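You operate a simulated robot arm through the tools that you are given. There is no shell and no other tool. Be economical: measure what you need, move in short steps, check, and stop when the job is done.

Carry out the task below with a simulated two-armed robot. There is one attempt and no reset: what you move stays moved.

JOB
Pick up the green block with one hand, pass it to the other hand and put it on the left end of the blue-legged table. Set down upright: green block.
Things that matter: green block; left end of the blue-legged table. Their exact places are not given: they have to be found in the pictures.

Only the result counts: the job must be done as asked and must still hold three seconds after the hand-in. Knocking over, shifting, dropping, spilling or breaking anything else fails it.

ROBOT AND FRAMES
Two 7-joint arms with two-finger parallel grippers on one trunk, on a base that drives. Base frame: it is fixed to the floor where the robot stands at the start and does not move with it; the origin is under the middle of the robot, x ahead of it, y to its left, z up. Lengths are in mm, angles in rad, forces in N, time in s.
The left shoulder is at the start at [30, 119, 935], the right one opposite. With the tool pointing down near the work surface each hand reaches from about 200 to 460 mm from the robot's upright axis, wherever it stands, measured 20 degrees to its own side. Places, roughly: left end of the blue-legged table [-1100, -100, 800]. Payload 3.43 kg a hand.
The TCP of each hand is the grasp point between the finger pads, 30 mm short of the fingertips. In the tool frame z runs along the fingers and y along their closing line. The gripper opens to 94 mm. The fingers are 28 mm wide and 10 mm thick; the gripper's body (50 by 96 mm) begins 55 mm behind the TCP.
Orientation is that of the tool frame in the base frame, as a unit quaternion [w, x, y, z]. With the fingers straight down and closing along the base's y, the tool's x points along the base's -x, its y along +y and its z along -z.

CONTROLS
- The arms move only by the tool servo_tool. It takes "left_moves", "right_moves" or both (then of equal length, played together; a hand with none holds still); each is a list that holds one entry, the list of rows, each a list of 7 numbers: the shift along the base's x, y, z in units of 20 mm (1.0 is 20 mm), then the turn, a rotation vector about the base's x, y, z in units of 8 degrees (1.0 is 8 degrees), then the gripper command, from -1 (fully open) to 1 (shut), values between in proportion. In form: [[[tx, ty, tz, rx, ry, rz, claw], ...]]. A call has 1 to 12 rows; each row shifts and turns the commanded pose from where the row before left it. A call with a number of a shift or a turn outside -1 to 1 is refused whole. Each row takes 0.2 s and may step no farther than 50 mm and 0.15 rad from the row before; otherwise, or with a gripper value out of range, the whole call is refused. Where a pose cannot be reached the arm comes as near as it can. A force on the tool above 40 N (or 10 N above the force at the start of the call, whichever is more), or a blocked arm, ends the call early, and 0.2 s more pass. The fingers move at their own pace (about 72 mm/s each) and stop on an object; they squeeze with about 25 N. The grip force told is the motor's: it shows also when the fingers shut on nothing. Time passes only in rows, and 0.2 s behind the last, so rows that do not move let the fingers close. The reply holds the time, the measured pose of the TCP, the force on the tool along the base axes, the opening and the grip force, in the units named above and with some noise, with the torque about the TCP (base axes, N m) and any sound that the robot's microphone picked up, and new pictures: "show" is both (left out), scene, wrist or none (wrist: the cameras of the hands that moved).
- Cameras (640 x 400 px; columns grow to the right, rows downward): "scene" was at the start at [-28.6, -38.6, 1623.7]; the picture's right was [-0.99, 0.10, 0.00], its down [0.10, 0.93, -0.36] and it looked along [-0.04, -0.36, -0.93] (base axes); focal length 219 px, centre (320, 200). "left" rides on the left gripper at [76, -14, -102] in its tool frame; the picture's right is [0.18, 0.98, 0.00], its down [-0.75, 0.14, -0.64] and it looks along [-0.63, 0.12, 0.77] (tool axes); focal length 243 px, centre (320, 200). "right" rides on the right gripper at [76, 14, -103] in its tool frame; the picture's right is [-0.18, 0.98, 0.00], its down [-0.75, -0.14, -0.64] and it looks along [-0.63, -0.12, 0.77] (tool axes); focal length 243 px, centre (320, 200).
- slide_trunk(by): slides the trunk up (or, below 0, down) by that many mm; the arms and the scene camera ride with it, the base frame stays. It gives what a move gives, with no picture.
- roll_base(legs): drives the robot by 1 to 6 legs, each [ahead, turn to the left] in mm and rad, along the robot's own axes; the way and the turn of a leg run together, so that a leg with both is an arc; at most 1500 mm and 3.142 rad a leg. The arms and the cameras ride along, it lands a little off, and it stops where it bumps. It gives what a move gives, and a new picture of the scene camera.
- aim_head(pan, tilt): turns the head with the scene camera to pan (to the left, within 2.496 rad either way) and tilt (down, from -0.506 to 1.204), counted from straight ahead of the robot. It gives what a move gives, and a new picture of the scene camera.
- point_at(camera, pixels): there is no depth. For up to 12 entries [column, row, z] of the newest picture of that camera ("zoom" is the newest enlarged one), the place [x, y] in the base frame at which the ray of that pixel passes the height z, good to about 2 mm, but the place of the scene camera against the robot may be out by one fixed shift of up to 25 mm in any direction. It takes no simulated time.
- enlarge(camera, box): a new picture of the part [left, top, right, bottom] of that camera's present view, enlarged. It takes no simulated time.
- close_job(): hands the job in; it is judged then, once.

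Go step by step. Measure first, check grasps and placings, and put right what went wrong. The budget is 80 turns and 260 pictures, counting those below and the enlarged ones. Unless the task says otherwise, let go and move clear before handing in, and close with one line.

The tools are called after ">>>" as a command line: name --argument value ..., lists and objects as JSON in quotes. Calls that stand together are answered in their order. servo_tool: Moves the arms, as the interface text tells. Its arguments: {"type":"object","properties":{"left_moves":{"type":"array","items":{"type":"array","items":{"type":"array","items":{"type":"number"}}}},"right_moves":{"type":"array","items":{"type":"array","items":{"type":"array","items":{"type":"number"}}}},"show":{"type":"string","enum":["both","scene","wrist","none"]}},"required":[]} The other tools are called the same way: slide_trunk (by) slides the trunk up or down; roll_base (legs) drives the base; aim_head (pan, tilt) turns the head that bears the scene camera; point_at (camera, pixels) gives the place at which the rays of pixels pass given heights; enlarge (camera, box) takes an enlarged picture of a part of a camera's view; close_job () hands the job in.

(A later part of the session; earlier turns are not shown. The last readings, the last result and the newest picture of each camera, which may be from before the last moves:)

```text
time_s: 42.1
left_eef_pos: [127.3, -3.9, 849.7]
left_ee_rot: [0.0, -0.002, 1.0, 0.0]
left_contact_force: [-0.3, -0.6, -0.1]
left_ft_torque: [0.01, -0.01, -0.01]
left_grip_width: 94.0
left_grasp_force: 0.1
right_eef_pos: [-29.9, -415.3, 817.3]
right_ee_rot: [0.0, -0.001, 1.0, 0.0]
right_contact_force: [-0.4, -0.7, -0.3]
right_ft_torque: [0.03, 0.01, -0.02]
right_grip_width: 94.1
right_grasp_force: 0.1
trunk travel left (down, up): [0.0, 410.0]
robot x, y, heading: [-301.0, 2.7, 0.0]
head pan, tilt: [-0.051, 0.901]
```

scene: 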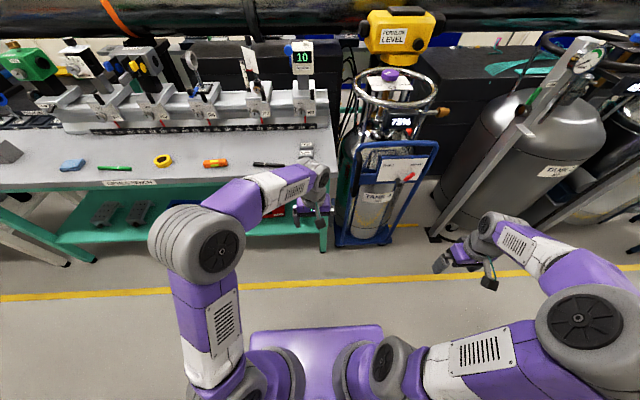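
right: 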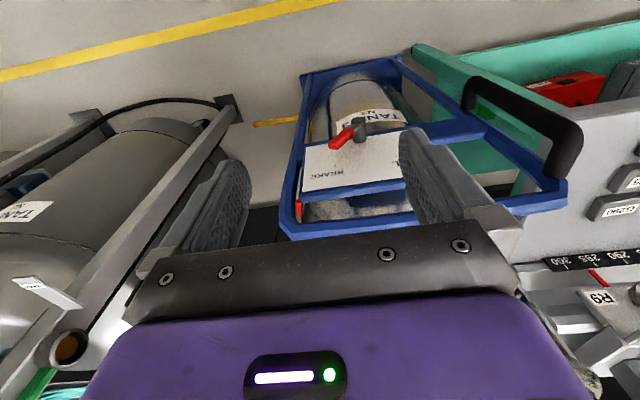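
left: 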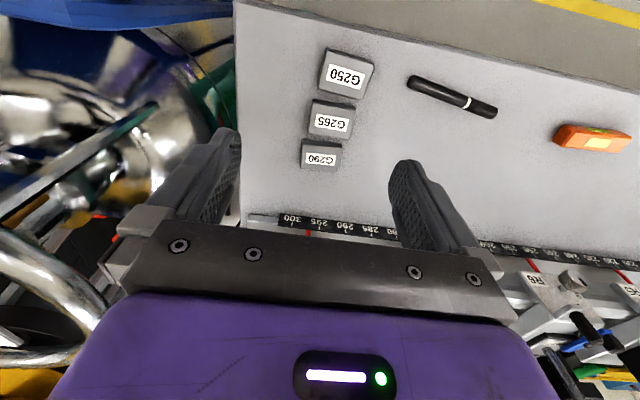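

The left hand hides the shelf block at about (305,210). I'll move it to the left and pitch it forward, then look again.

>>> servo_tool --left_moves '[[[0, 1, 0, 0, -0.6, 0, -1], [0, 1, 0, 0, -0.6, 0, -1], [0, 1, 0, 0, -0.6, 0, -1], [0, 1, 0, 0, -0.6, 0, -1], [0, 1, 0, 0, -0.6, 0, -1], [0, 1, 0, 0, -0.6, 0, -1], [0, 1, 0, 0, -0.6, 0, -1], [0, 1, 0, 0, -0.6, 0, -1], [0, 1, 0, 0, -0.6, 0, -1], [0, 1, 0, 0, -0.6, 0, -1], [0, 1, 0, 0, 0, 0, -1]]]' --show "both"

>>> enlarge --camera "scene" --box '[240, 150, 360, 230]'

```text
time_s: 44.5
left_eef_pos: [127.3, 217.9, 851.2]
left_ee_rot: [0.407, 0.0, 0.914, -0.001]
left_contact_force: [0.1, 0.8, -0.9]
left_ft_torque: [0.03, -0.01, 0.0]
left_grip_width: 93.9
left_grasp_force: 0.0
right_eef_pos: [-30.0, -414.9, 817.0]
right_ee_rot: [0.0, -0.001, 1.0, 0.001]
right_contact_force: [0.9, 0.2, -0.3]
right_ft_torque: [0.01, -0.01, -0.03]
right_grip_width: 94.0
right_grasp_force: 0.1
trunk travel left (down, up): [0.0, 410.0]
robot x, y, heading: [-303.7, -1.3, 0.001]
head pan, tilt: [-0.051, 0.901]
```

scene: 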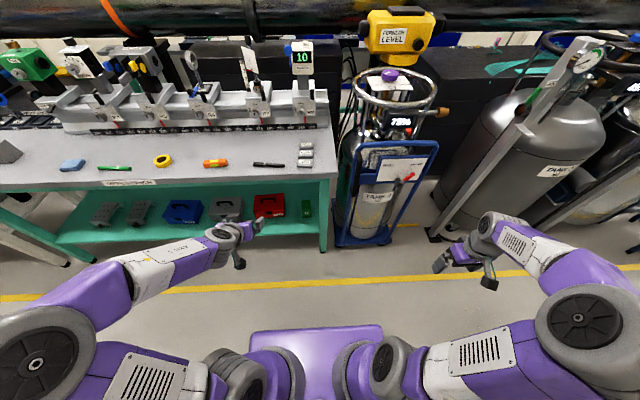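
left: 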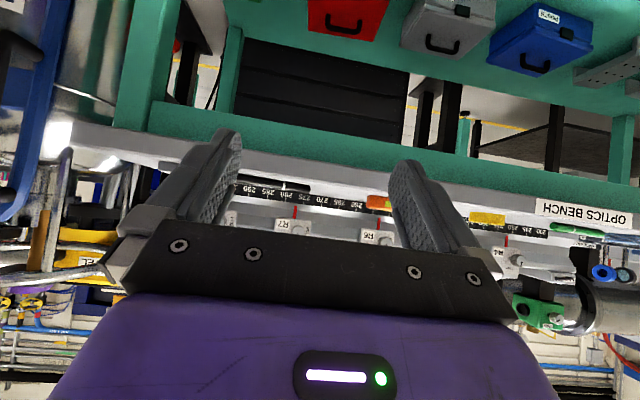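

```text
5.00 times, centred on (300, 190) of scene
```

zoom: 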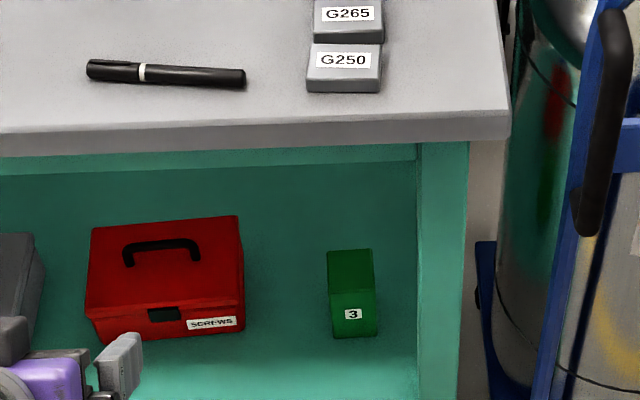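

The block is now in clear view, with its bottom front edge at zoom (355,338) and its top at (350,270). I'll intersect this view with the earlier one.

>>> point_at --camera "zoom" --pixels '[[355, 338, 200], [355, 338, 300], [355, 338, 400], [335, 338, 250], [378, 335, 250], [333, 291, 300], [375, 288, 300], [328, 250, 300], [372, 249, 300], [250, 130, 800], [440, 120, 800]]'

>>> enlarge --camera "scene" --box '[240, 190, 360, 270]'

```text
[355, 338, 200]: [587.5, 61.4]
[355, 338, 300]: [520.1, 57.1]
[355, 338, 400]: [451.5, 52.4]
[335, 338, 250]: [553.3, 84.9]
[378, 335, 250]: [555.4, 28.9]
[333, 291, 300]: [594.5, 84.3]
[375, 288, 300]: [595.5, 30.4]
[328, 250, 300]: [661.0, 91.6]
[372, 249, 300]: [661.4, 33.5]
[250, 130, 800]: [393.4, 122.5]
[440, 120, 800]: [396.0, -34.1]
```

```text
5.00 times, centred on (300, 230) of scene
```

zoom: 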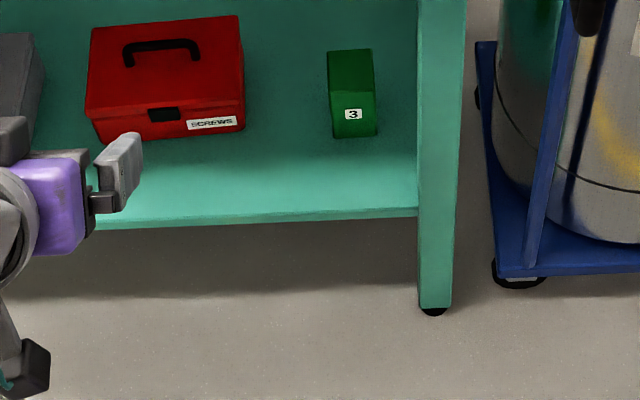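

Intersecting the two views gives shelf height z≈290 and the block's front face at x≈528, y≈57, roughly 55 x 60 x 90 mm. I'll lower the left hand in front of the robot while it stands clear of the bench.

>>> servo_tool --left_moves '[[[-0.4, -0.65, -1, 0, 0, 0, -1], [-0.4, -0.65, -1, 0, 0, 0, -1], [-0.4, -0.65, -1, 0, 0, 0, -1], [-0.4, -0.65, -1, 0, 0, 0, -1], [-0.4, -0.65, -1, 0, 0, 0, -1], [-0.4, -0.65, -1, 0, 0, 0, -1], [-0.4, -0.65, -1, 0, 0, 0, -1], [-0.4, -0.65, -1, 0, 0, 0, -1], [-0.4, -0.65, -1, 0, 0, 0, -1], [-0.4, -0.65, -1, 0, 0, 0, -1], [-0.4, -0.65, -1, 0, 0, 0, -1], [-0.4, -0.65, -1, 0, 0, 0, -1]]]' --show "both"

```text
time_s: 47.1
left_eef_pos: [81.2, 57.9, 617.6]
left_ee_rot: [0.407, -0.001, 0.913, 0.0]
left_contact_force: [-0.4, 0.8, 0.4]
left_ft_torque: [-0.01, 0.01, -0.01]
left_grip_width: 94.2
left_grasp_force: 0.1
left hand out of reach, approached as far as the arm can: row 2, 3, 4, 5, 6, 7
right_eef_pos: [-30.7, -414.3, 816.8]
right_ee_rot: [0.0, 0.0, 1.0, 0.0]
right_contact_force: [0.2, -0.6, 0.3]
right_ft_torque: [-0.03, 0.0, -0.01]
right_grip_width: 94.0
right_grasp_force: 0.0
trunk travel left (down, up): [0.0, 410.0]
robot x, y, heading: [-299.8, 0.0, 0.008]
head pan, tilt: [-0.051, 0.901]
```

scene: 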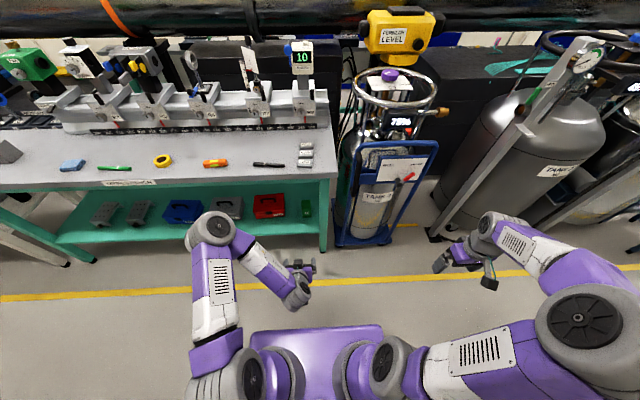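
left: 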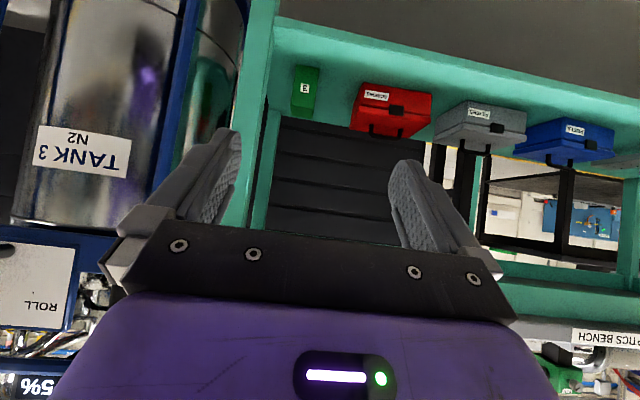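

The hand is at z 618 with a clear path. I'll continue down to z≈430.

>>> servo_tool --left_moves '[[[0, 0, -1, 0, 0, 0, -1], [0, 0, -1, 0, 0, 0, -1], [0, 0, -1, 0, 0, 0, -1], [0, 0, -1, 0, 0, 0, -1], [0, 0, -1, 0, 0, 0, -1], [0, 0, -1, 0, 0, 0, -1], [0, 0, -1, 0, 0, 0, -1], [0, 0, -1, 0, 0, 0, -1], [0, 0, -1, 0, 0, 0, -1]]]' --show "both"

```text
time_s: 49.1
left_eef_pos: [82.4, 59.0, 436.1]
left_ee_rot: [0.407, 0.0, 0.914, -0.001]
left_contact_force: [-0.9, -0.2, 0.2]
left_ft_torque: [-0.01, -0.01, 0.0]
left_grip_width: 93.9
left_grasp_force: 0.1
right_eef_pos: [-29.4, -414.7, 816.8]
right_ee_rot: [0.0, -0.001, 1.0, 0.001]
right_contact_force: [0.4, 0.0, 0.8]
right_ft_torque: [0.03, 0.0, -0.03]
right_grip_width: 93.9
right_grasp_force: 0.1
trunk travel left (down, up): [0.0, 410.0]
robot x, y, heading: [-306.4, 1.3, -0.004]
head pan, tilt: [-0.051, 0.901]
```

scene: 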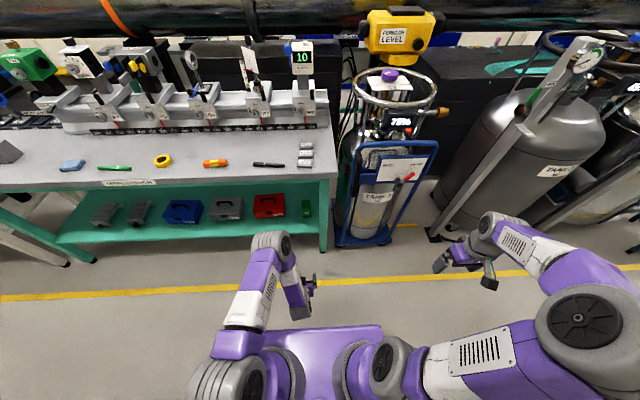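
left: 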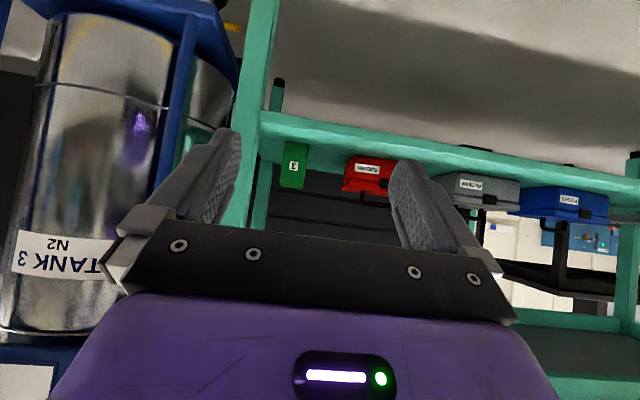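

I'll check where the elbow at (270,240) is, and measure the block from the wrist camera at (293,165).

>>> point_at --camera "scene" --pixels '[[272, 232, 800], [272, 232, 700], [272, 232, 600], [250, 243, 700], [310, 283, 430]]'

>>> enlarge --camera "left" --box '[230, 110, 430, 230]'

```text
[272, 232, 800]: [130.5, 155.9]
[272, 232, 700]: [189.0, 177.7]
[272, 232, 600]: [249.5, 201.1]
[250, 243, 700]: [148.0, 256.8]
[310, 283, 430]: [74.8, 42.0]
```

```text
3.20 times, centred on (330, 170) of left
```

zoom: 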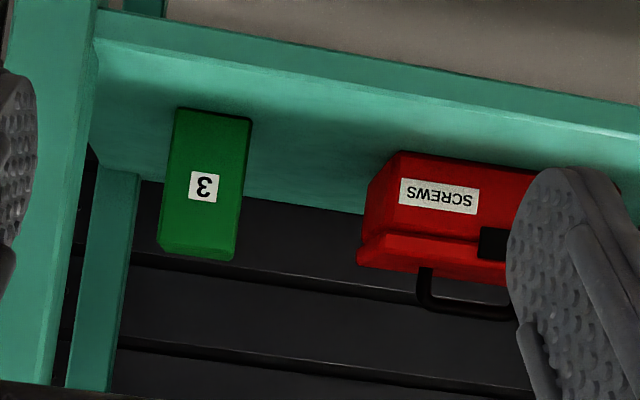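

The elbow reaches forward of the hand, so I should extend the arm while still back from the bench. First I'll take wrist-camera measurements of the block.

>>> point_at --camera "zoom" --pixels '[[178, 108, 270], [178, 108, 290], [178, 108, 310], [252, 118, 270], [252, 118, 290], [252, 118, 310], [235, 250, 370], [160, 240, 370], [235, 250, 390], [160, 240, 390], [100, 10, 290], [390, 152, 290]]'

```text
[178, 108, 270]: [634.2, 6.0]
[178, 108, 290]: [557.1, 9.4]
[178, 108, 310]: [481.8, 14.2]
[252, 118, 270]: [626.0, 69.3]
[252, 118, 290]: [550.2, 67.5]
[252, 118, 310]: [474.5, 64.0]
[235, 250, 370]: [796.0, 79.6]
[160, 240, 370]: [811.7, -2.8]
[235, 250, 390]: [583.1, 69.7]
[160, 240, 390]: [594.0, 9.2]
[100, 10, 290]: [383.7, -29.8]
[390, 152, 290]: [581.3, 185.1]
```

The wrist camera puts the block at y≈39. I'll extend the hand forward to x≈300, which also gives a second wrist view.

>>> servo_tool --left_moves '[[[1, -0.1, 0, 0, 0, 0, -1], [1, -0.1, 0, 0, 0, 0, -1], [1, -0.1, 0, 0, 0, 0, -1], [1, -0.1, 0, 0, 0, 0, -1], [1, -0.1, 0, 0, 0, 0, -1], [1, -0.1, 0, 0, 0, 0, -1], [1, -0.1, 0, 0, 0, 0, -1], [1, -0.1, 0, 0, 0, 0, -1], [1, -0.1, 0, 0, 0, 0, -1], [1, -0.1, 0, 0, 0, 0, -1], [1, 0, 0, 0, 0, 0, -1]]]' --show "both"

>>> enlarge --camera "left" --box '[220, 80, 440, 220]'

```text
time_s: 51.5
left_eef_pos: [302.1, 37.7, 436.0]
left_ee_rot: [0.406, 0.0, 0.914, 0.0]
left_contact_force: [0.6, -0.1, 0.3]
left_ft_torque: [0.01, 0.0, 0.02]
left_grip_width: 93.9
left_grasp_force: 0.1
right_eef_pos: [-28.2, -414.6, 816.6]
right_ee_rot: [-0.001, -0.001, 1.0, 0.0]
right_contact_force: [-0.6, -0.4, 1.1]
right_ft_torque: [-0.02, 0.01, 0.01]
right_grip_width: 93.8
right_grasp_force: 0.1
trunk travel left (down, up): [0.0, 410.0]
robot x, y, heading: [-300.0, 0.7, 0.0]
head pan, tilt: [-0.051, 0.901]
```

scene: 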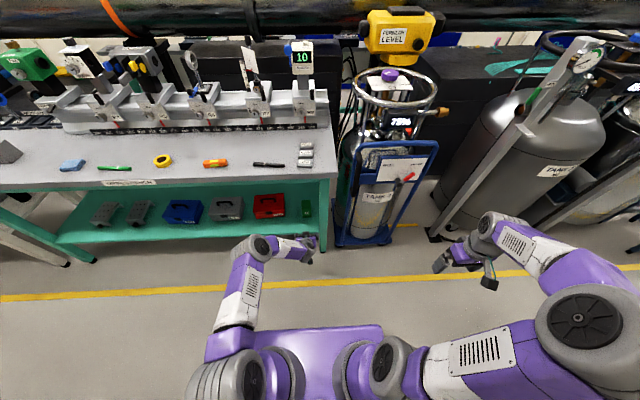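
left: 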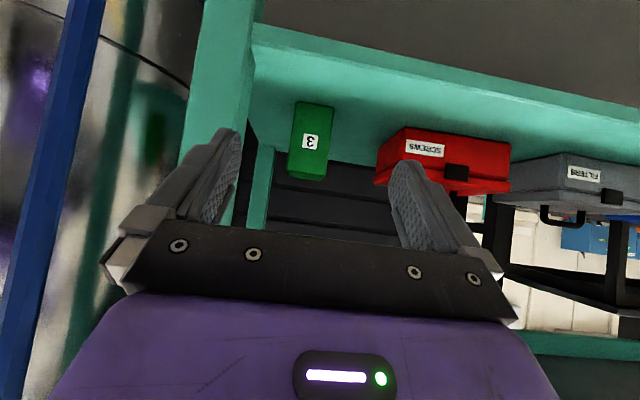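

```text
2.86 times, centred on (330, 150) of left
```

zoom: 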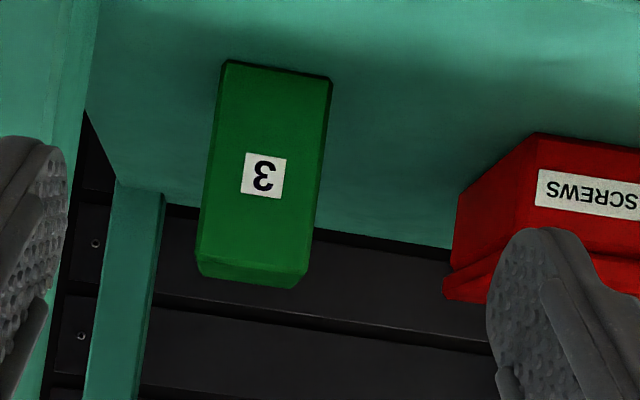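

>>> point_at --camera "zoom" --pixels '[[225, 60, 270], [225, 60, 290], [225, 60, 310], [332, 80, 270], [332, 80, 290], [332, 80, 310], [197, 258, 390], [307, 272, 390], [197, 258, 370], [307, 272, 370], [455, 265, 390], [540, 132, 290]]'

```text
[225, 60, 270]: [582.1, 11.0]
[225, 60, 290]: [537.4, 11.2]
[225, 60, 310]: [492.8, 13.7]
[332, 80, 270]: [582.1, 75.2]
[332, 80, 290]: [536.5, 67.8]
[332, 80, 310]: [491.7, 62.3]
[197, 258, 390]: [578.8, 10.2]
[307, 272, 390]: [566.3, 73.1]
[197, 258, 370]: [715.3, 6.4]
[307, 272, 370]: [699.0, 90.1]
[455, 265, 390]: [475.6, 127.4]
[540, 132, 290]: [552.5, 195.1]
```

Two wrist views agree: the shelf is at z≈300 and the block front at x≈513, with y 12–65 and its top at ≈398. I'll narrow the fingers a little and drive forward 140 mm.

>>> servo_tool --left_moves '[[[0, 0.1, 0, 0, 0, 0, -0.6], [0, 0, 0, 0, 0, 0, -0.6]]]' --show "none"

>>> roll_base --legs '[[140, 0]]'

>>> enlarge --camera "left" --box '[0, 0, 640, 400]'

```text
time_s: 52.1
left_eef_pos: [301.3, 40.4, 436.7]
left_ee_rot: [0.407, -0.001, 0.914, 0.0]
left_contact_force: [0.3, 0.4, -0.1]
left_ft_torque: [0.03, 0.0, 0.02]
left_grip_width: 75.1
left_grasp_force: 0.0
right_eef_pos: [-29.2, -414.6, 816.6]
right_ee_rot: [0.001, 0.0, 1.0, 0.0]
right_contact_force: [1.0, 0.6, 0.8]
right_ft_torque: [0.01, -0.01, 0.02]
right_grip_width: 94.0
right_grasp_force: 0.0
trunk travel left (down, up): [0.0, 410.0]
robot x, y, heading: [-298.8, 2.7, 0.004]
head pan, tilt: [-0.051, 0.901]
```

```text
time_s: 53.4
left_eef_pos: [438.3, 42.0, 437.4]
left_ee_rot: [0.407, -0.001, 0.914, -0.001]
left_contact_force: [0.3, 0.4, -0.6]
left_ft_torque: [-0.02, 0.0, -0.02]
left_grip_width: 75.1
left_grasp_force: 0.1
right_eef_pos: [108.4, -413.3, 815.1]
right_ee_rot: [0.0, -0.002, 1.0, 0.0]
right_contact_force: [0.1, 0.6, -0.9]
right_ft_torque: [-0.01, -0.01, -0.01]
right_grip_width: 93.9
right_grasp_force: 0.2
trunk travel left (down, up): [0.0, 410.0]
robot x, y, heading: [-162.4, -3.0, -0.0]
head pan, tilt: [-0.051, 0.901]
```

scene: 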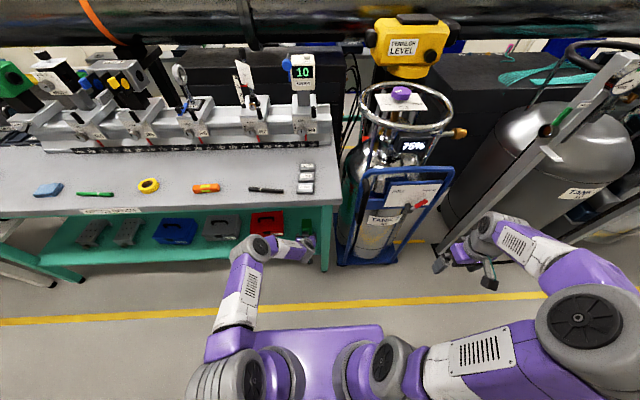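

```text
1.00 times, centred on (320, 200) of left (not enlarged: the box is as wide or as high as the picture)
```

zoom: 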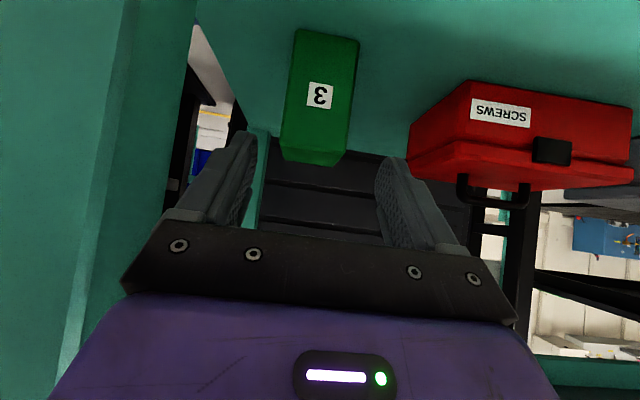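

The block is in view between the fingers, with bottom corners near (297,30) and (360,40). I'll re-measure it from here.

>>> point_at --camera "left" --pixels '[[297, 29, 300], [359, 40, 300], [283, 149, 398], [345, 152, 398], [297, 29, 290], [288, 163, 398], [340, 167, 398], [412, 130, 340], [165, 200, 400], [190, 30, 300]]'

>>> enlarge --camera "left" --box '[260, 10, 400, 180]'

```text
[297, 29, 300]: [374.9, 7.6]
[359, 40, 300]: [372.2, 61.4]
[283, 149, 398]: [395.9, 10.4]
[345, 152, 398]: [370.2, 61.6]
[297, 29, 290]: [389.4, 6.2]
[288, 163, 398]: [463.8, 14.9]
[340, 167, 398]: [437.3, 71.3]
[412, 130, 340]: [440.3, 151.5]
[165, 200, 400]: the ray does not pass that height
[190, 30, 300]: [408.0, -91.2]
```

```text
2.35 times, centred on (330, 95) of left
```

zoom: 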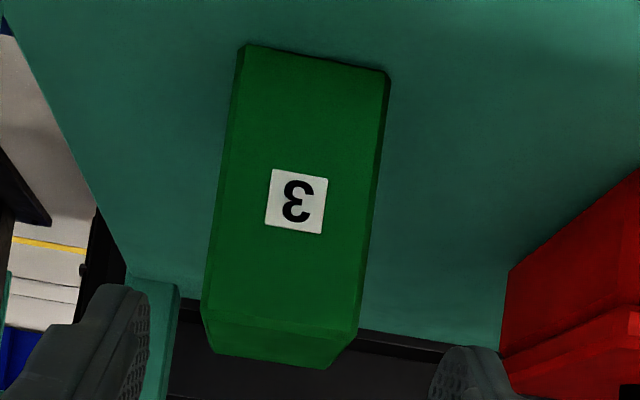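

With the 138 mm base shift counted, this agrees: block front at 513, y centre 38. I'll lower to z 360 and then advance to x≈520, checking force and view.

>>> servo_tool --left_moves '[[[0, -0.15, -1, 0, 0, 0, -0.6], [0, 0, -1, 0, 0, 0, -0.6], [0, 0, -1, 0, 0, 0, -0.6], [0, 0, -0.8, 0, 0, 0, -0.6], [1, 0, 0, 0, 0, 0, -0.6], [1, 0, 0, 0, 0, 0, -0.6], [0.8, 0, 0, 0, 0, 0, -0.6]]]' --show "both"

```text
time_s: 55.0
left_eef_pos: [490.8, 37.7, 368.2]
left_ee_rot: [0.404, -0.002, 0.915, 0.004]
left_contact_force: [-0.4, 0.4, -0.2]
left_ft_torque: [0.01, 0.01, -0.04]
left_grip_width: 75.2
left_grasp_force: 0.0
left hand out of reach, approached as far as the arm can: row 7
right_eef_pos: [108.3, -412.5, 816.7]
right_ee_rot: [-0.001, -0.002, 1.0, 0.0]
right_contact_force: [-0.1, -0.3, -0.6]
right_ft_torque: [0.01, 0.04, -0.01]
right_grip_width: 94.0
right_grasp_force: 0.0
trunk travel left (down, up): [0.0, 410.0]
robot x, y, heading: [-163.5, 1.0, 0.002]
head pan, tilt: [-0.051, 0.901]
```

scene: 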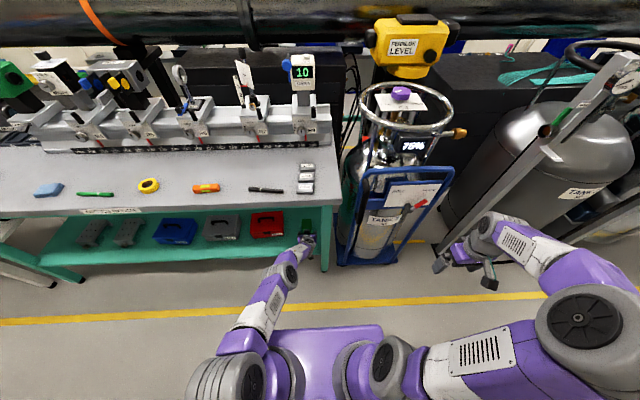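
left: 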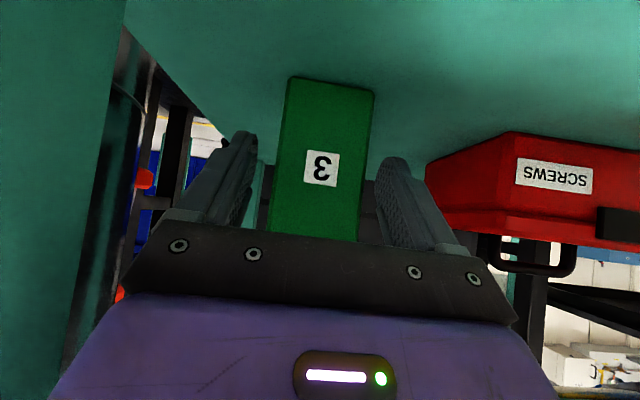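

The arm is at full stretch with the block lined up between the fingers at (320,170). I'll drive the base forward 45 mm to bring the fingers around the block.

>>> roll_base --legs '[[45, 0]]'

>>> servo_tool --left_moves '[[[0, 0, 0, 0, 0, 0, -0.6]]]' --show "wrist"

```text
time_s: 55.9
left_eef_pos: [533.4, 38.7, 368.0]
left_ee_rot: [0.403, -0.001, 0.915, 0.003]
left_contact_force: [-0.5, -0.2, 0.7]
left_ft_torque: [0.01, 0.0, 0.03]
left_grip_width: 75.1
left_grasp_force: 0.0
right_eef_pos: [152.9, -413.5, 816.6]
right_ee_rot: [0.0, -0.002, 1.0, 0.0]
right_contact_force: [-0.8, -0.4, -0.4]
right_ft_torque: [-0.01, -0.01, 0.03]
right_grip_width: 93.9
right_grasp_force: 0.0
trunk travel left (down, up): [0.0, 410.0]
robot x, y, heading: [-115.5, 3.7, 0.003]
head pan, tilt: [-0.051, 0.901]
```

scene: 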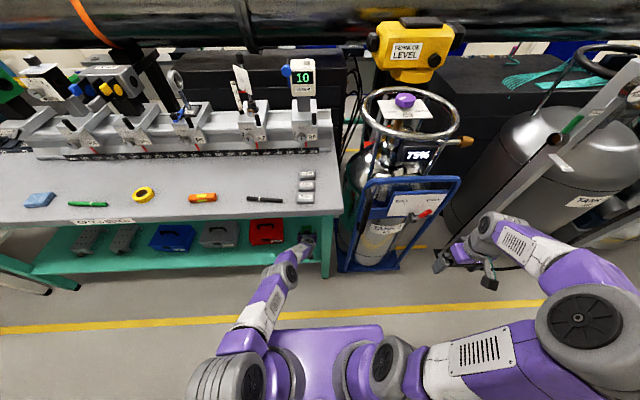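

```text
time_s: 56.3
left_eef_pos: [533.8, 38.5, 368.3]
left_ee_rot: [0.403, -0.001, 0.915, 0.003]
left_contact_force: [1.0, 0.1, 0.0]
left_ft_torque: [0.02, 0.01, 0.0]
left_grip_width: 75.2
left_grasp_force: 0.1
right_eef_pos: [154.8, -412.8, 817.1]
right_ee_rot: [0.0, -0.002, 1.0, 0.0]
right_contact_force: [0.8, 0.0, 0.5]
right_ft_torque: [0.02, 0.0, -0.02]
right_grip_width: 94.0
right_grasp_force: 0.0
trunk travel left (down, up): [0.0, 410.0]
robot x, y, heading: [-119.2, -1.5, 0.003]
head pan, tilt: [-0.051, 0.901]
```

left: 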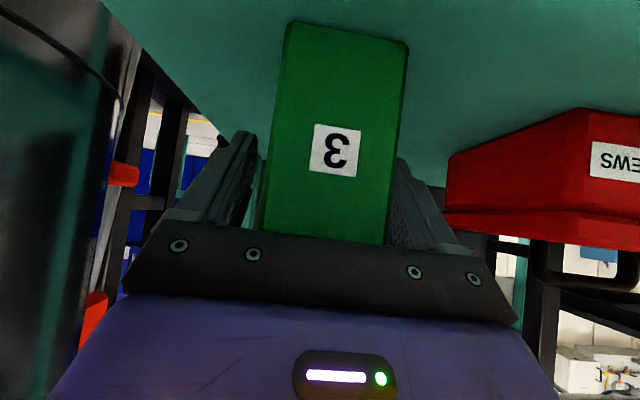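

The fingers straddle the block, which fills about (265–405). I'll close the gripper.

>>> servo_tool --left_moves '[[[0, 0, 0, 0, 0, 0, 0], [0, 0, 0, 0, 0, 0, 0.3], [0, 0, 0, 0, 0, 0, 1], [0, 0, 0, 0, 0, 0, 1], [0, 0, 0, 0, 0, 0, 1]]]' --show "wrist"

```text
time_s: 57.5
left_eef_pos: [536.1, 37.0, 368.3]
left_ee_rot: [0.403, -0.002, 0.915, 0.003]
left_contact_force: [1.6, 1.2, 0.4]
left_ft_torque: [-0.06, -0.07, 0.05]
left_grip_width: 60.2
left_grasp_force: 24.9
right_eef_pos: [154.0, -413.1, 816.9]
right_ee_rot: [0.0, -0.001, 1.0, 0.0]
right_contact_force: [0.4, 0.6, -0.3]
right_ft_torque: [-0.01, 0.01, 0.0]
right_grip_width: 94.0
right_grasp_force: 0.0
trunk travel left (down, up): [0.0, 410.0]
robot x, y, heading: [-122.1, 0.5, 0.001]
head pan, tilt: [-0.051, 0.901]
```

left: 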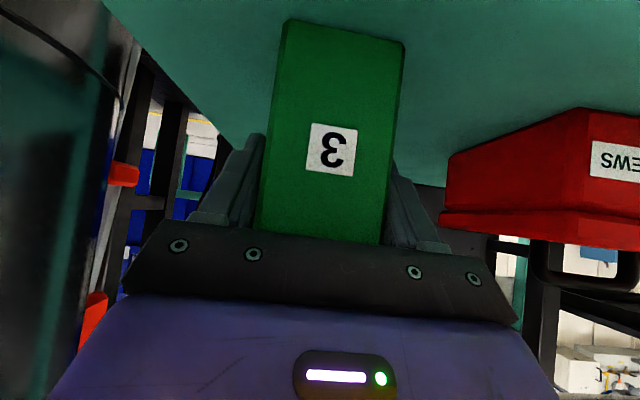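

Gripped at width 60 with 25 N. I'll lift with the trunk by 50 mm, then back out.

>>> slide_trunk --by 50

>>> roll_base --legs '[[-240, 0]]'

>>> servo_tool --left_moves '[[[0, 0, 0, 0, 0, 0, 1]]]' --show "wrist"

```text
time_s: 58.4
left_eef_pos: [534.9, 38.9, 418.1]
left_ee_rot: [0.403, -0.001, 0.915, 0.003]
left_contact_force: [-0.2, -0.1, -3.7]
left_ft_torque: [0.0, -0.02, 0.0]
left_grip_width: 60.3
left_grasp_force: 24.7
right_eef_pos: [153.0, -413.3, 865.6]
right_ee_rot: [0.001, -0.002, 1.0, 0.0]
right_contact_force: [0.3, -0.3, 0.1]
right_ft_torque: [0.04, -0.02, -0.01]
right_grip_width: 93.8
right_grasp_force: 0.2
trunk travel left (down, up): [-50.0, 360.0]
robot x, y, heading: [-120.2, 0.0, 0.003]
head pan, tilt: [-0.051, 0.901]
```

```text
time_s: 60.2
left_eef_pos: [296.9, 36.3, 418.0]
left_ee_rot: [0.403, -0.002, 0.915, 0.004]
left_contact_force: [0.7, 0.3, -3.5]
left_ft_torque: [-0.01, 0.06, 0.03]
left_grip_width: 60.1
left_grasp_force: 24.7
right_eef_pos: [-83.7, -414.7, 867.2]
right_ee_rot: [0.0, -0.001, 1.0, 0.0]
right_contact_force: [0.3, 0.0, 0.4]
right_ft_torque: [0.01, -0.03, -0.03]
right_grip_width: 94.0
right_grasp_force: 0.0
trunk travel left (down, up): [-50.0, 360.0]
robot x, y, heading: [-360.7, -1.1, 0.005]
head pan, tilt: [-0.051, 0.901]
```

scene: 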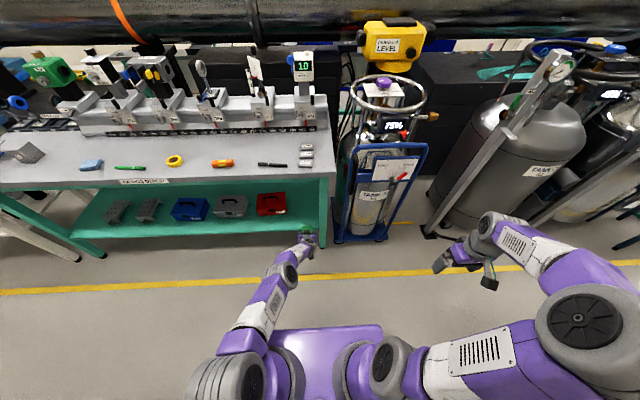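

```text
time_s: 60.6
left_eef_pos: [297.7, 37.2, 418.3]
left_ee_rot: [0.401, -0.001, 0.916, 0.003]
left_contact_force: [-0.2, 0.4, -2.7]
left_ft_torque: [0.0, 0.02, 0.02]
left_grip_width: 60.2
left_grasp_force: 24.9
right_eef_pos: [-83.2, -414.5, 867.4]
right_ee_rot: [0.0, -0.001, 1.0, 0.001]
right_contact_force: [0.6, 0.6, 0.2]
right_ft_torque: [0.01, 0.0, 0.03]
right_grip_width: 93.6
right_grasp_force: 0.0
trunk travel left (down, up): [-50.0, 360.0]
robot x, y, heading: [-357.4, -1.1, 0.005]
head pan, tilt: [-0.051, 0.901]
```

left: 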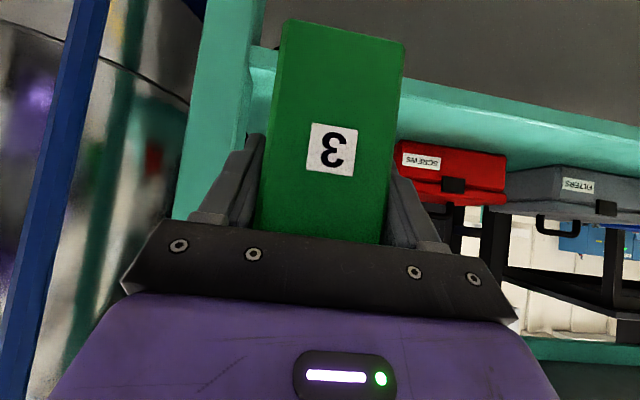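

The block is held and clear of the bench. I'll raise the trunk, then fold and lift the left hand towards the hand-over place in front of the chest.

>>> slide_trunk --by 150

>>> servo_tool --left_moves '[[[-0.6, 0, 1, 0, 0, 0, 1], [-0.6, 0, 1, 0, 0, 0, 1], [-0.6, 0, 1, 0, 0, 0, 1], [-0.6, 0, 1, 0, 0, 0, 1], [-0.6, 0, 1, 0, 0, 0, 1], [-0.6, 0, 1, 0, 0, 0, 1], [-0.6, 0, 1, 0, 0, 0, 1], [-0.6, 0, 1, 0, 0, 0, 1], [-0.6, 0, 1, 0, 0, 0, 1], [-0.6, 0, 1, 0, 0, 0, 1], [-0.6, 0, 1, 0, 0, 0, 1], [-0.6, 0, 1, 0, 0, 0, 1]]]' --show "scene"

>>> servo_tool --left_moves '[[[-0.6, 0, 0.9, 0, 0, -0.7, 1], [-0.6, 0, 0.9, 0, 0, -0.7, 1], [-0.6, 0, 0.9, 0, 0, -0.7, 1], [-0.6, 0, 0.9, 0, 0, -0.7, 1], [-0.6, 0, 0.9, 0, 0, -0.7, 1], [-0.6, 0, 0.9, 0, 0, -0.7, 1], [-0.6, 0, 0.9, 0, 0, -0.7, 1], [-0.6, 0, 0.9, 0, 0, -0.7, 1]]]' --show "both"

```text
time_s: 62.3
left_eef_pos: [297.0, 36.7, 568.2]
left_ee_rot: [0.403, -0.002, 0.915, 0.003]
left_contact_force: [-0.5, -0.1, -3.1]
left_ft_torque: [0.01, 0.03, 0.01]
left_grip_width: 60.3
left_grasp_force: 24.9
right_eef_pos: [-82.5, -414.4, 1016.3]
right_ee_rot: [0.0, -0.002, 1.0, 0.0]
right_contact_force: [-0.3, -0.1, -0.6]
right_ft_torque: [0.03, 0.0, 0.0]
right_grip_width: 93.9
right_grasp_force: 0.0
trunk travel left (down, up): [-200.0, 210.0]
robot x, y, heading: [-356.3, 0.5, 0.002]
head pan, tilt: [-0.051, 0.901]
```

```text
time_s: 64.9
left_eef_pos: [154.6, 37.1, 808.7]
left_ee_rot: [0.402, -0.002, 0.916, 0.004]
left_contact_force: [0.3, 0.3, -4.0]
left_ft_torque: [0.0, 0.02, -0.03]
left_grip_width: 60.3
left_grasp_force: 25.0
right_eef_pos: [-83.6, -415.2, 1016.5]
right_ee_rot: [0.0, -0.002, 1.0, 0.0]
right_contact_force: [-0.4, -0.2, 0.1]
right_ft_torque: [0.0, 0.01, -0.03]
right_grip_width: 94.1
right_grasp_force: 0.1
trunk travel left (down, up): [-200.0, 210.0]
robot x, y, heading: [-356.0, 1.6, 0.004]
head pan, tilt: [-0.051, 0.901]
```

scene: 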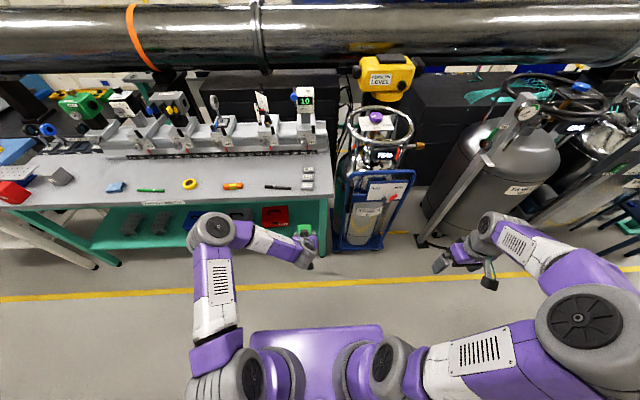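

```text
time_s: 66.7
left_eef_pos: [55.4, 37.1, 953.6]
left_ee_rot: [0.374, 0.348, 0.846, -0.151]
left_contact_force: [0.2, -0.5, -2.4]
left_ft_torque: [0.04, 0.03, 0.03]
left_grip_width: 60.3
left_grasp_force: 25.2
right_eef_pos: [-83.6, -414.3, 1016.8]
right_ee_rot: [-0.001, -0.001, 1.0, 0.0]
right_contact_force: [-0.1, 0.3, 0.1]
right_ft_torque: [0.0, 0.01, 0.01]
right_grip_width: 93.7
right_grasp_force: 0.0
trunk travel left (down, up): [-200.0, 210.0]
robot x, y, heading: [-355.2, 0.8, 0.008]
head pan, tilt: [-0.051, 0.901]
```

scene: 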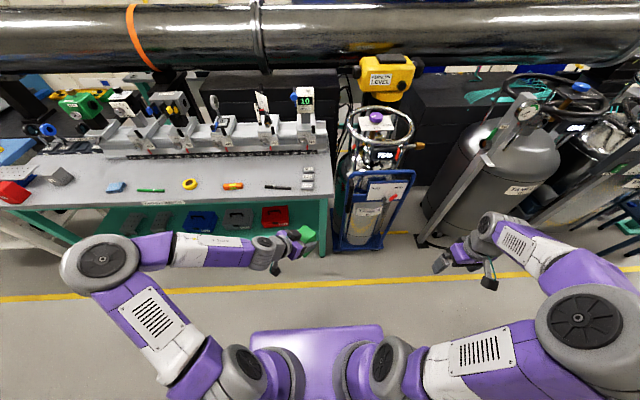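
left: 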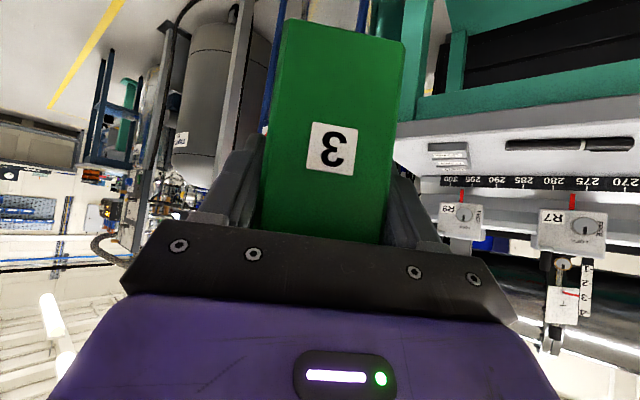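

Block held with its centre at about (61,31,936) and its bottom 67 mm below the TCP. I'll shift the left hand 100 mm forward and bring the right hand round, pitched 30° down and yawed 45° to the left.

>>> servo_tool --left_moves '[[[0.5, 0, 0, 0, 0, 0, 1], [0.5, 0, 0, 0, 0, 0, 1], [0.5, 0, 0, 0, 0, 0, 1], [0.5, 0, 0, 0, 0, 0, 1], [0.5, 0, 0, 0, 0, 0, 1], [0.5, 0, 0, 0, 0, 0, 1], [0.5, 0, 0, 0, 0, 0, 1], [0.5, 0, 0, 0, 0, 0, 1], [0.5, 0, 0, 0, 0, 0, 1], [0.5, 0, 0, 0, 0, 0, 1], [0, 0, 0, 0, 0, 0, 1], [0, 0, 0, 0, 0, 0, 1]]]' --right_moves '[[[0.63, 0.7, 0, 0, -0.9375, 0, -1], [0.63, 0.7, 0, 0, -0.9375, 0, -1], [0.63, 0.7, 0, 0, -0.9375, 0, -1], [0.63, 0.7, 0, 0, -0.9375, 0, -1], [0.63, 0.7, 0, 0, -0.9375, 0, -1], [0.63, 0.7, 0, 0, -0.9375, 0, -1], [0.63, 0.7, 0, 0, -0.9375, 0, -1], [0.63, 0.7, 0, 0, -0.9375, 0, -1], [0.6, 0.9, 0, 0, 0, 0.9375, -1], [0.6, 0.9, 0, 0, 0, 0.9375, -1], [0.6, 0.9, 0, 0, 0, 0.9375, -1], [0.6, 0.9, 0, 0, 0, 0.9375, -1]]]' --show "both"

```text
time_s: 69.3
left_eef_pos: [159.7, 36.9, 950.9]
left_ee_rot: [0.374, 0.347, 0.847, -0.151]
left_contact_force: [-0.8, -0.4, -2.7]
left_ft_torque: [0.05, 0.02, 0.01]
left_grip_width: 60.4
left_grasp_force: 24.8
right_eef_pos: [91.3, -253.0, 1023.4]
right_ee_rot: [0.481, -0.227, 0.836, 0.131]
right_contact_force: [0.1, -0.5, -1.0]
right_ft_torque: [0.0, 0.01, -0.02]
right_grip_width: 94.1
right_grasp_force: 0.0
right hand out of reach, approached as far as the arm can: row 7, 8
trunk travel left (down, up): [-200.0, 210.0]
robot x, y, heading: [-358.4, 0.7, 0.002]
head pan, tilt: [-0.051, 0.901]
```

scene: 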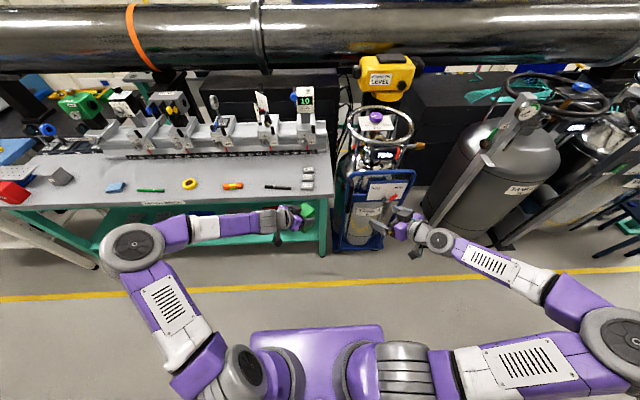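
right: 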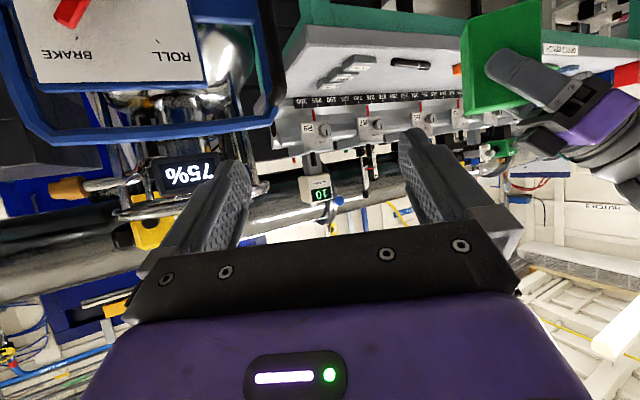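
left: 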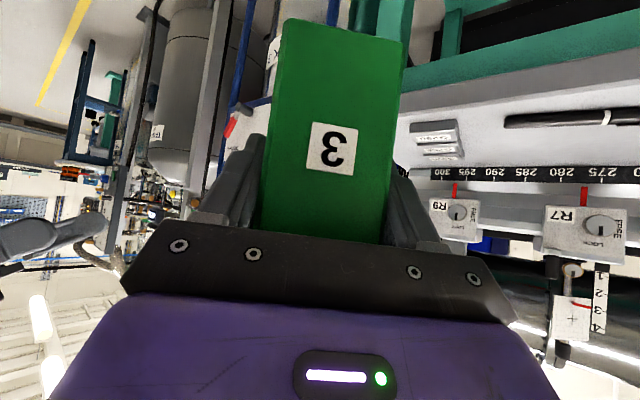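

The right hand is pitched 30° and yawed 30°. I'll finish the yaw and move to the pre-grasp point, about 130 mm short of the block.

>>> servo_tool --right_moves '[[[-0.09, 0.96, -0.16, 0, 0, 0.187, -1], [-0.09, 0.96, -0.16, 0, 0, 0.187, -1], [-0.09, 0.96, -0.16, 0, 0, 0.187, -1], [-0.09, 0.96, -0.16, 0, 0, 0.187, -1], [-0.09, 0.96, -0.16, 0, 0, 0.187, -1], [-0.09, 0.96, -0.16, 0, 0, 0.187, -1], [-0.09, 0.96, -0.16, 0, 0, 0.187, -1], [-0.09, 0.96, -0.16, 0, 0, 0.187, -1], [-0.09, 0.96, -0.16, 0, 0, 0.187, -1], [-0.09, 0.96, -0.16, 0, 0, 0.187, -1]]]' --show "both"

>>> enlarge --camera "scene" --box '[230, 170, 430, 290]'

```text
time_s: 71.5
left_eef_pos: [158.7, 36.5, 951.6]
left_ee_rot: [0.374, 0.348, 0.846, -0.151]
left_contact_force: [0.4, -0.4, -2.4]
left_ft_torque: [0.02, -0.01, 0.02]
left_grip_width: 60.2
left_grasp_force: 25.1
right_eef_pos: [72.7, -58.4, 990.8]
right_ee_rot: [0.462, -0.333, 0.8, 0.19]
right_contact_force: [-1.0, 0.0, -0.1]
right_ft_torque: [0.02, 0.0, 0.0]
right_grip_width: 94.2
right_grasp_force: 0.1
trunk travel left (down, up): [-200.0, 210.0]
robot x, y, heading: [-354.8, 0.9, 0.002]
head pan, tilt: [-0.051, 0.901]
```

scene: 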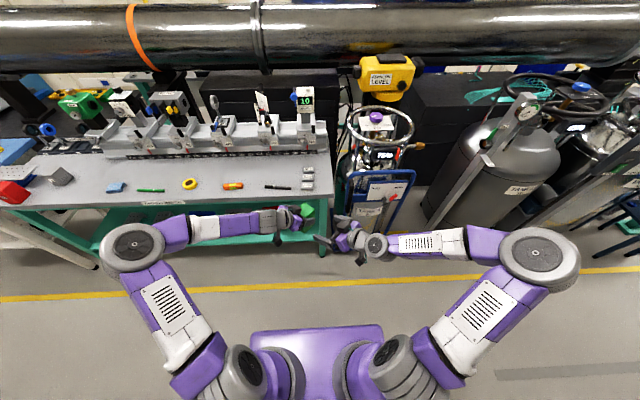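
right: 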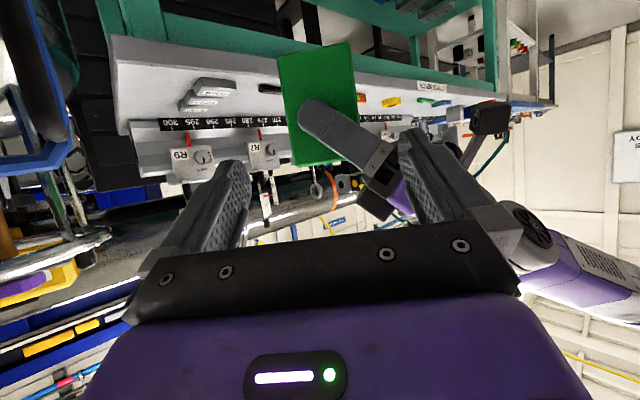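

```text
3.20 times, centred on (330, 230) of scene
```

zoom: 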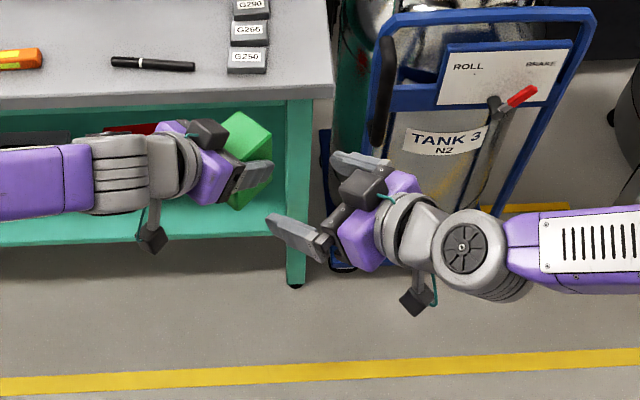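

The right view shows the block at (318,105), centred between the fingers and in line with the tool axis. I'll advance along the axis about 60% of the way.

>>> servo_tool --right_moves '[[[0.494, 0.479, -0.4, 0, 0, 0, -1], [0.494, 0.479, -0.4, 0, 0, 0, -1], [0.494, 0.479, -0.4, 0, 0, 0, -1], [0.494, 0.479, -0.4, 0, 0, 0, -1], [0.494, 0.479, -0.4, 0, 0, 0, -1]]]' --show "both"

>>> enlarge --camera "scene" --box '[250, 180, 400, 270]'

```text
time_s: 72.7
left_eef_pos: [158.7, 37.3, 951.3]
left_ee_rot: [0.373, 0.348, 0.847, -0.15]
left_contact_force: [0.9, 0.5, -2.8]
left_ft_torque: [-0.02, 0.03, -0.03]
left_grip_width: 60.1
left_grasp_force: 25.8
right_eef_pos: [122.9, -11.2, 952.0]
right_ee_rot: [0.461, -0.334, 0.8, 0.191]
right_contact_force: [0.1, -0.4, -0.5]
right_ft_torque: [-0.01, 0.02, 0.01]
right_grip_width: 94.0
right_grasp_force: 0.0
trunk travel left (down, up): [-200.0, 210.0]
robot x, y, heading: [-355.1, -0.1, 0.003]
head pan, tilt: [-0.051, 0.901]
```

scene: 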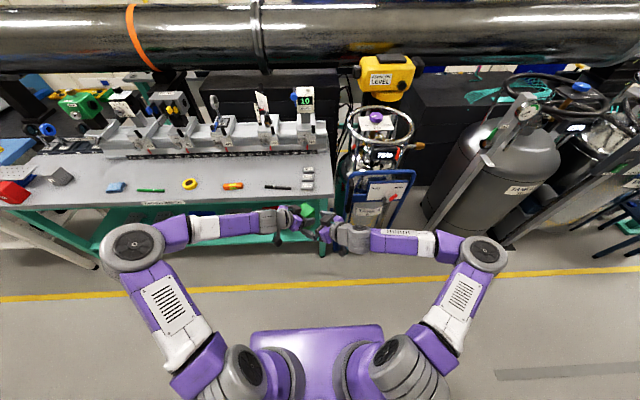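
right: 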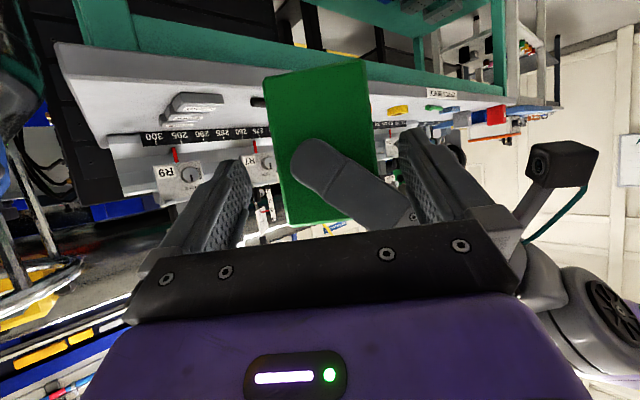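

```text
4.27 times, centred on (325, 225) of scene
```

zoom: 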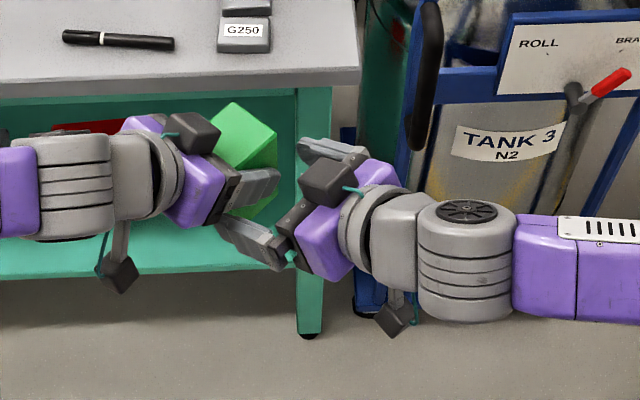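

There is still clearance and the block sits between the open right fingers (245–400). I'll go the remaining 47 mm in small steps.

>>> servo_tool --right_moves '[[[0.35, 0.36, -0.3, 0, 0, 0, -1], [0.35, 0.36, -0.3, 0, 0, 0, -1], [0.35, 0.36, -0.3, 0, 0, 0, -1], [0.35, 0.36, -0.3, 0, 0, 0, -1]]]' --show "both"

>>> enlarge --camera "scene" --box '[250, 180, 400, 270]'

```text
time_s: 73.7
left_eef_pos: [159.1, 36.8, 951.9]
left_ee_rot: [0.374, 0.348, 0.847, -0.151]
left_contact_force: [-0.2, 0.0, -3.4]
left_ft_torque: [0.04, 0.01, -0.01]
left_grip_width: 60.1
left_grasp_force: 25.0
right_eef_pos: [146.3, 8.6, 927.0]
right_ee_rot: [0.462, -0.334, 0.799, 0.192]
right_contact_force: [0.4, -0.2, -0.1]
right_ft_torque: [0.0, -0.01, 0.01]
right_grip_width: 94.0
right_grasp_force: 0.0
right hand out of reach, approached as far as the arm can: row 4
trunk travel left (down, up): [-200.0, 210.0]
robot x, y, heading: [-359.2, -1.4, 0.006]
head pan, tilt: [-0.051, 0.901]
```

scene: 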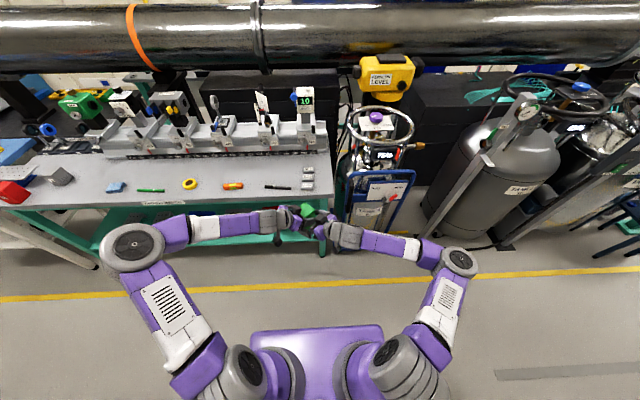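
right: 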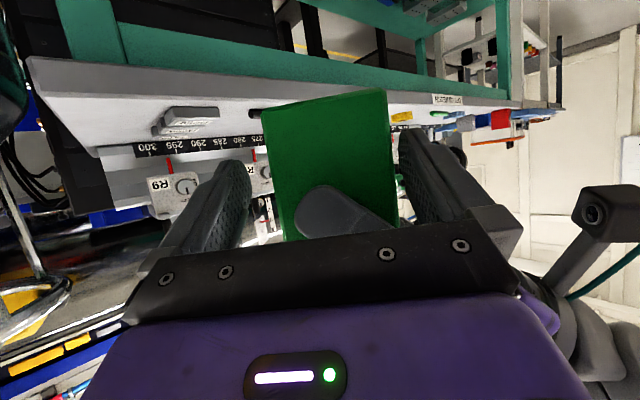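

```text
4.27 times, centred on (325, 225) of scene
```

zoom: 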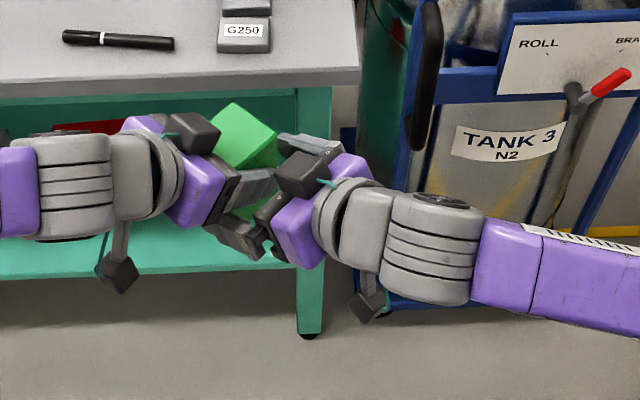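

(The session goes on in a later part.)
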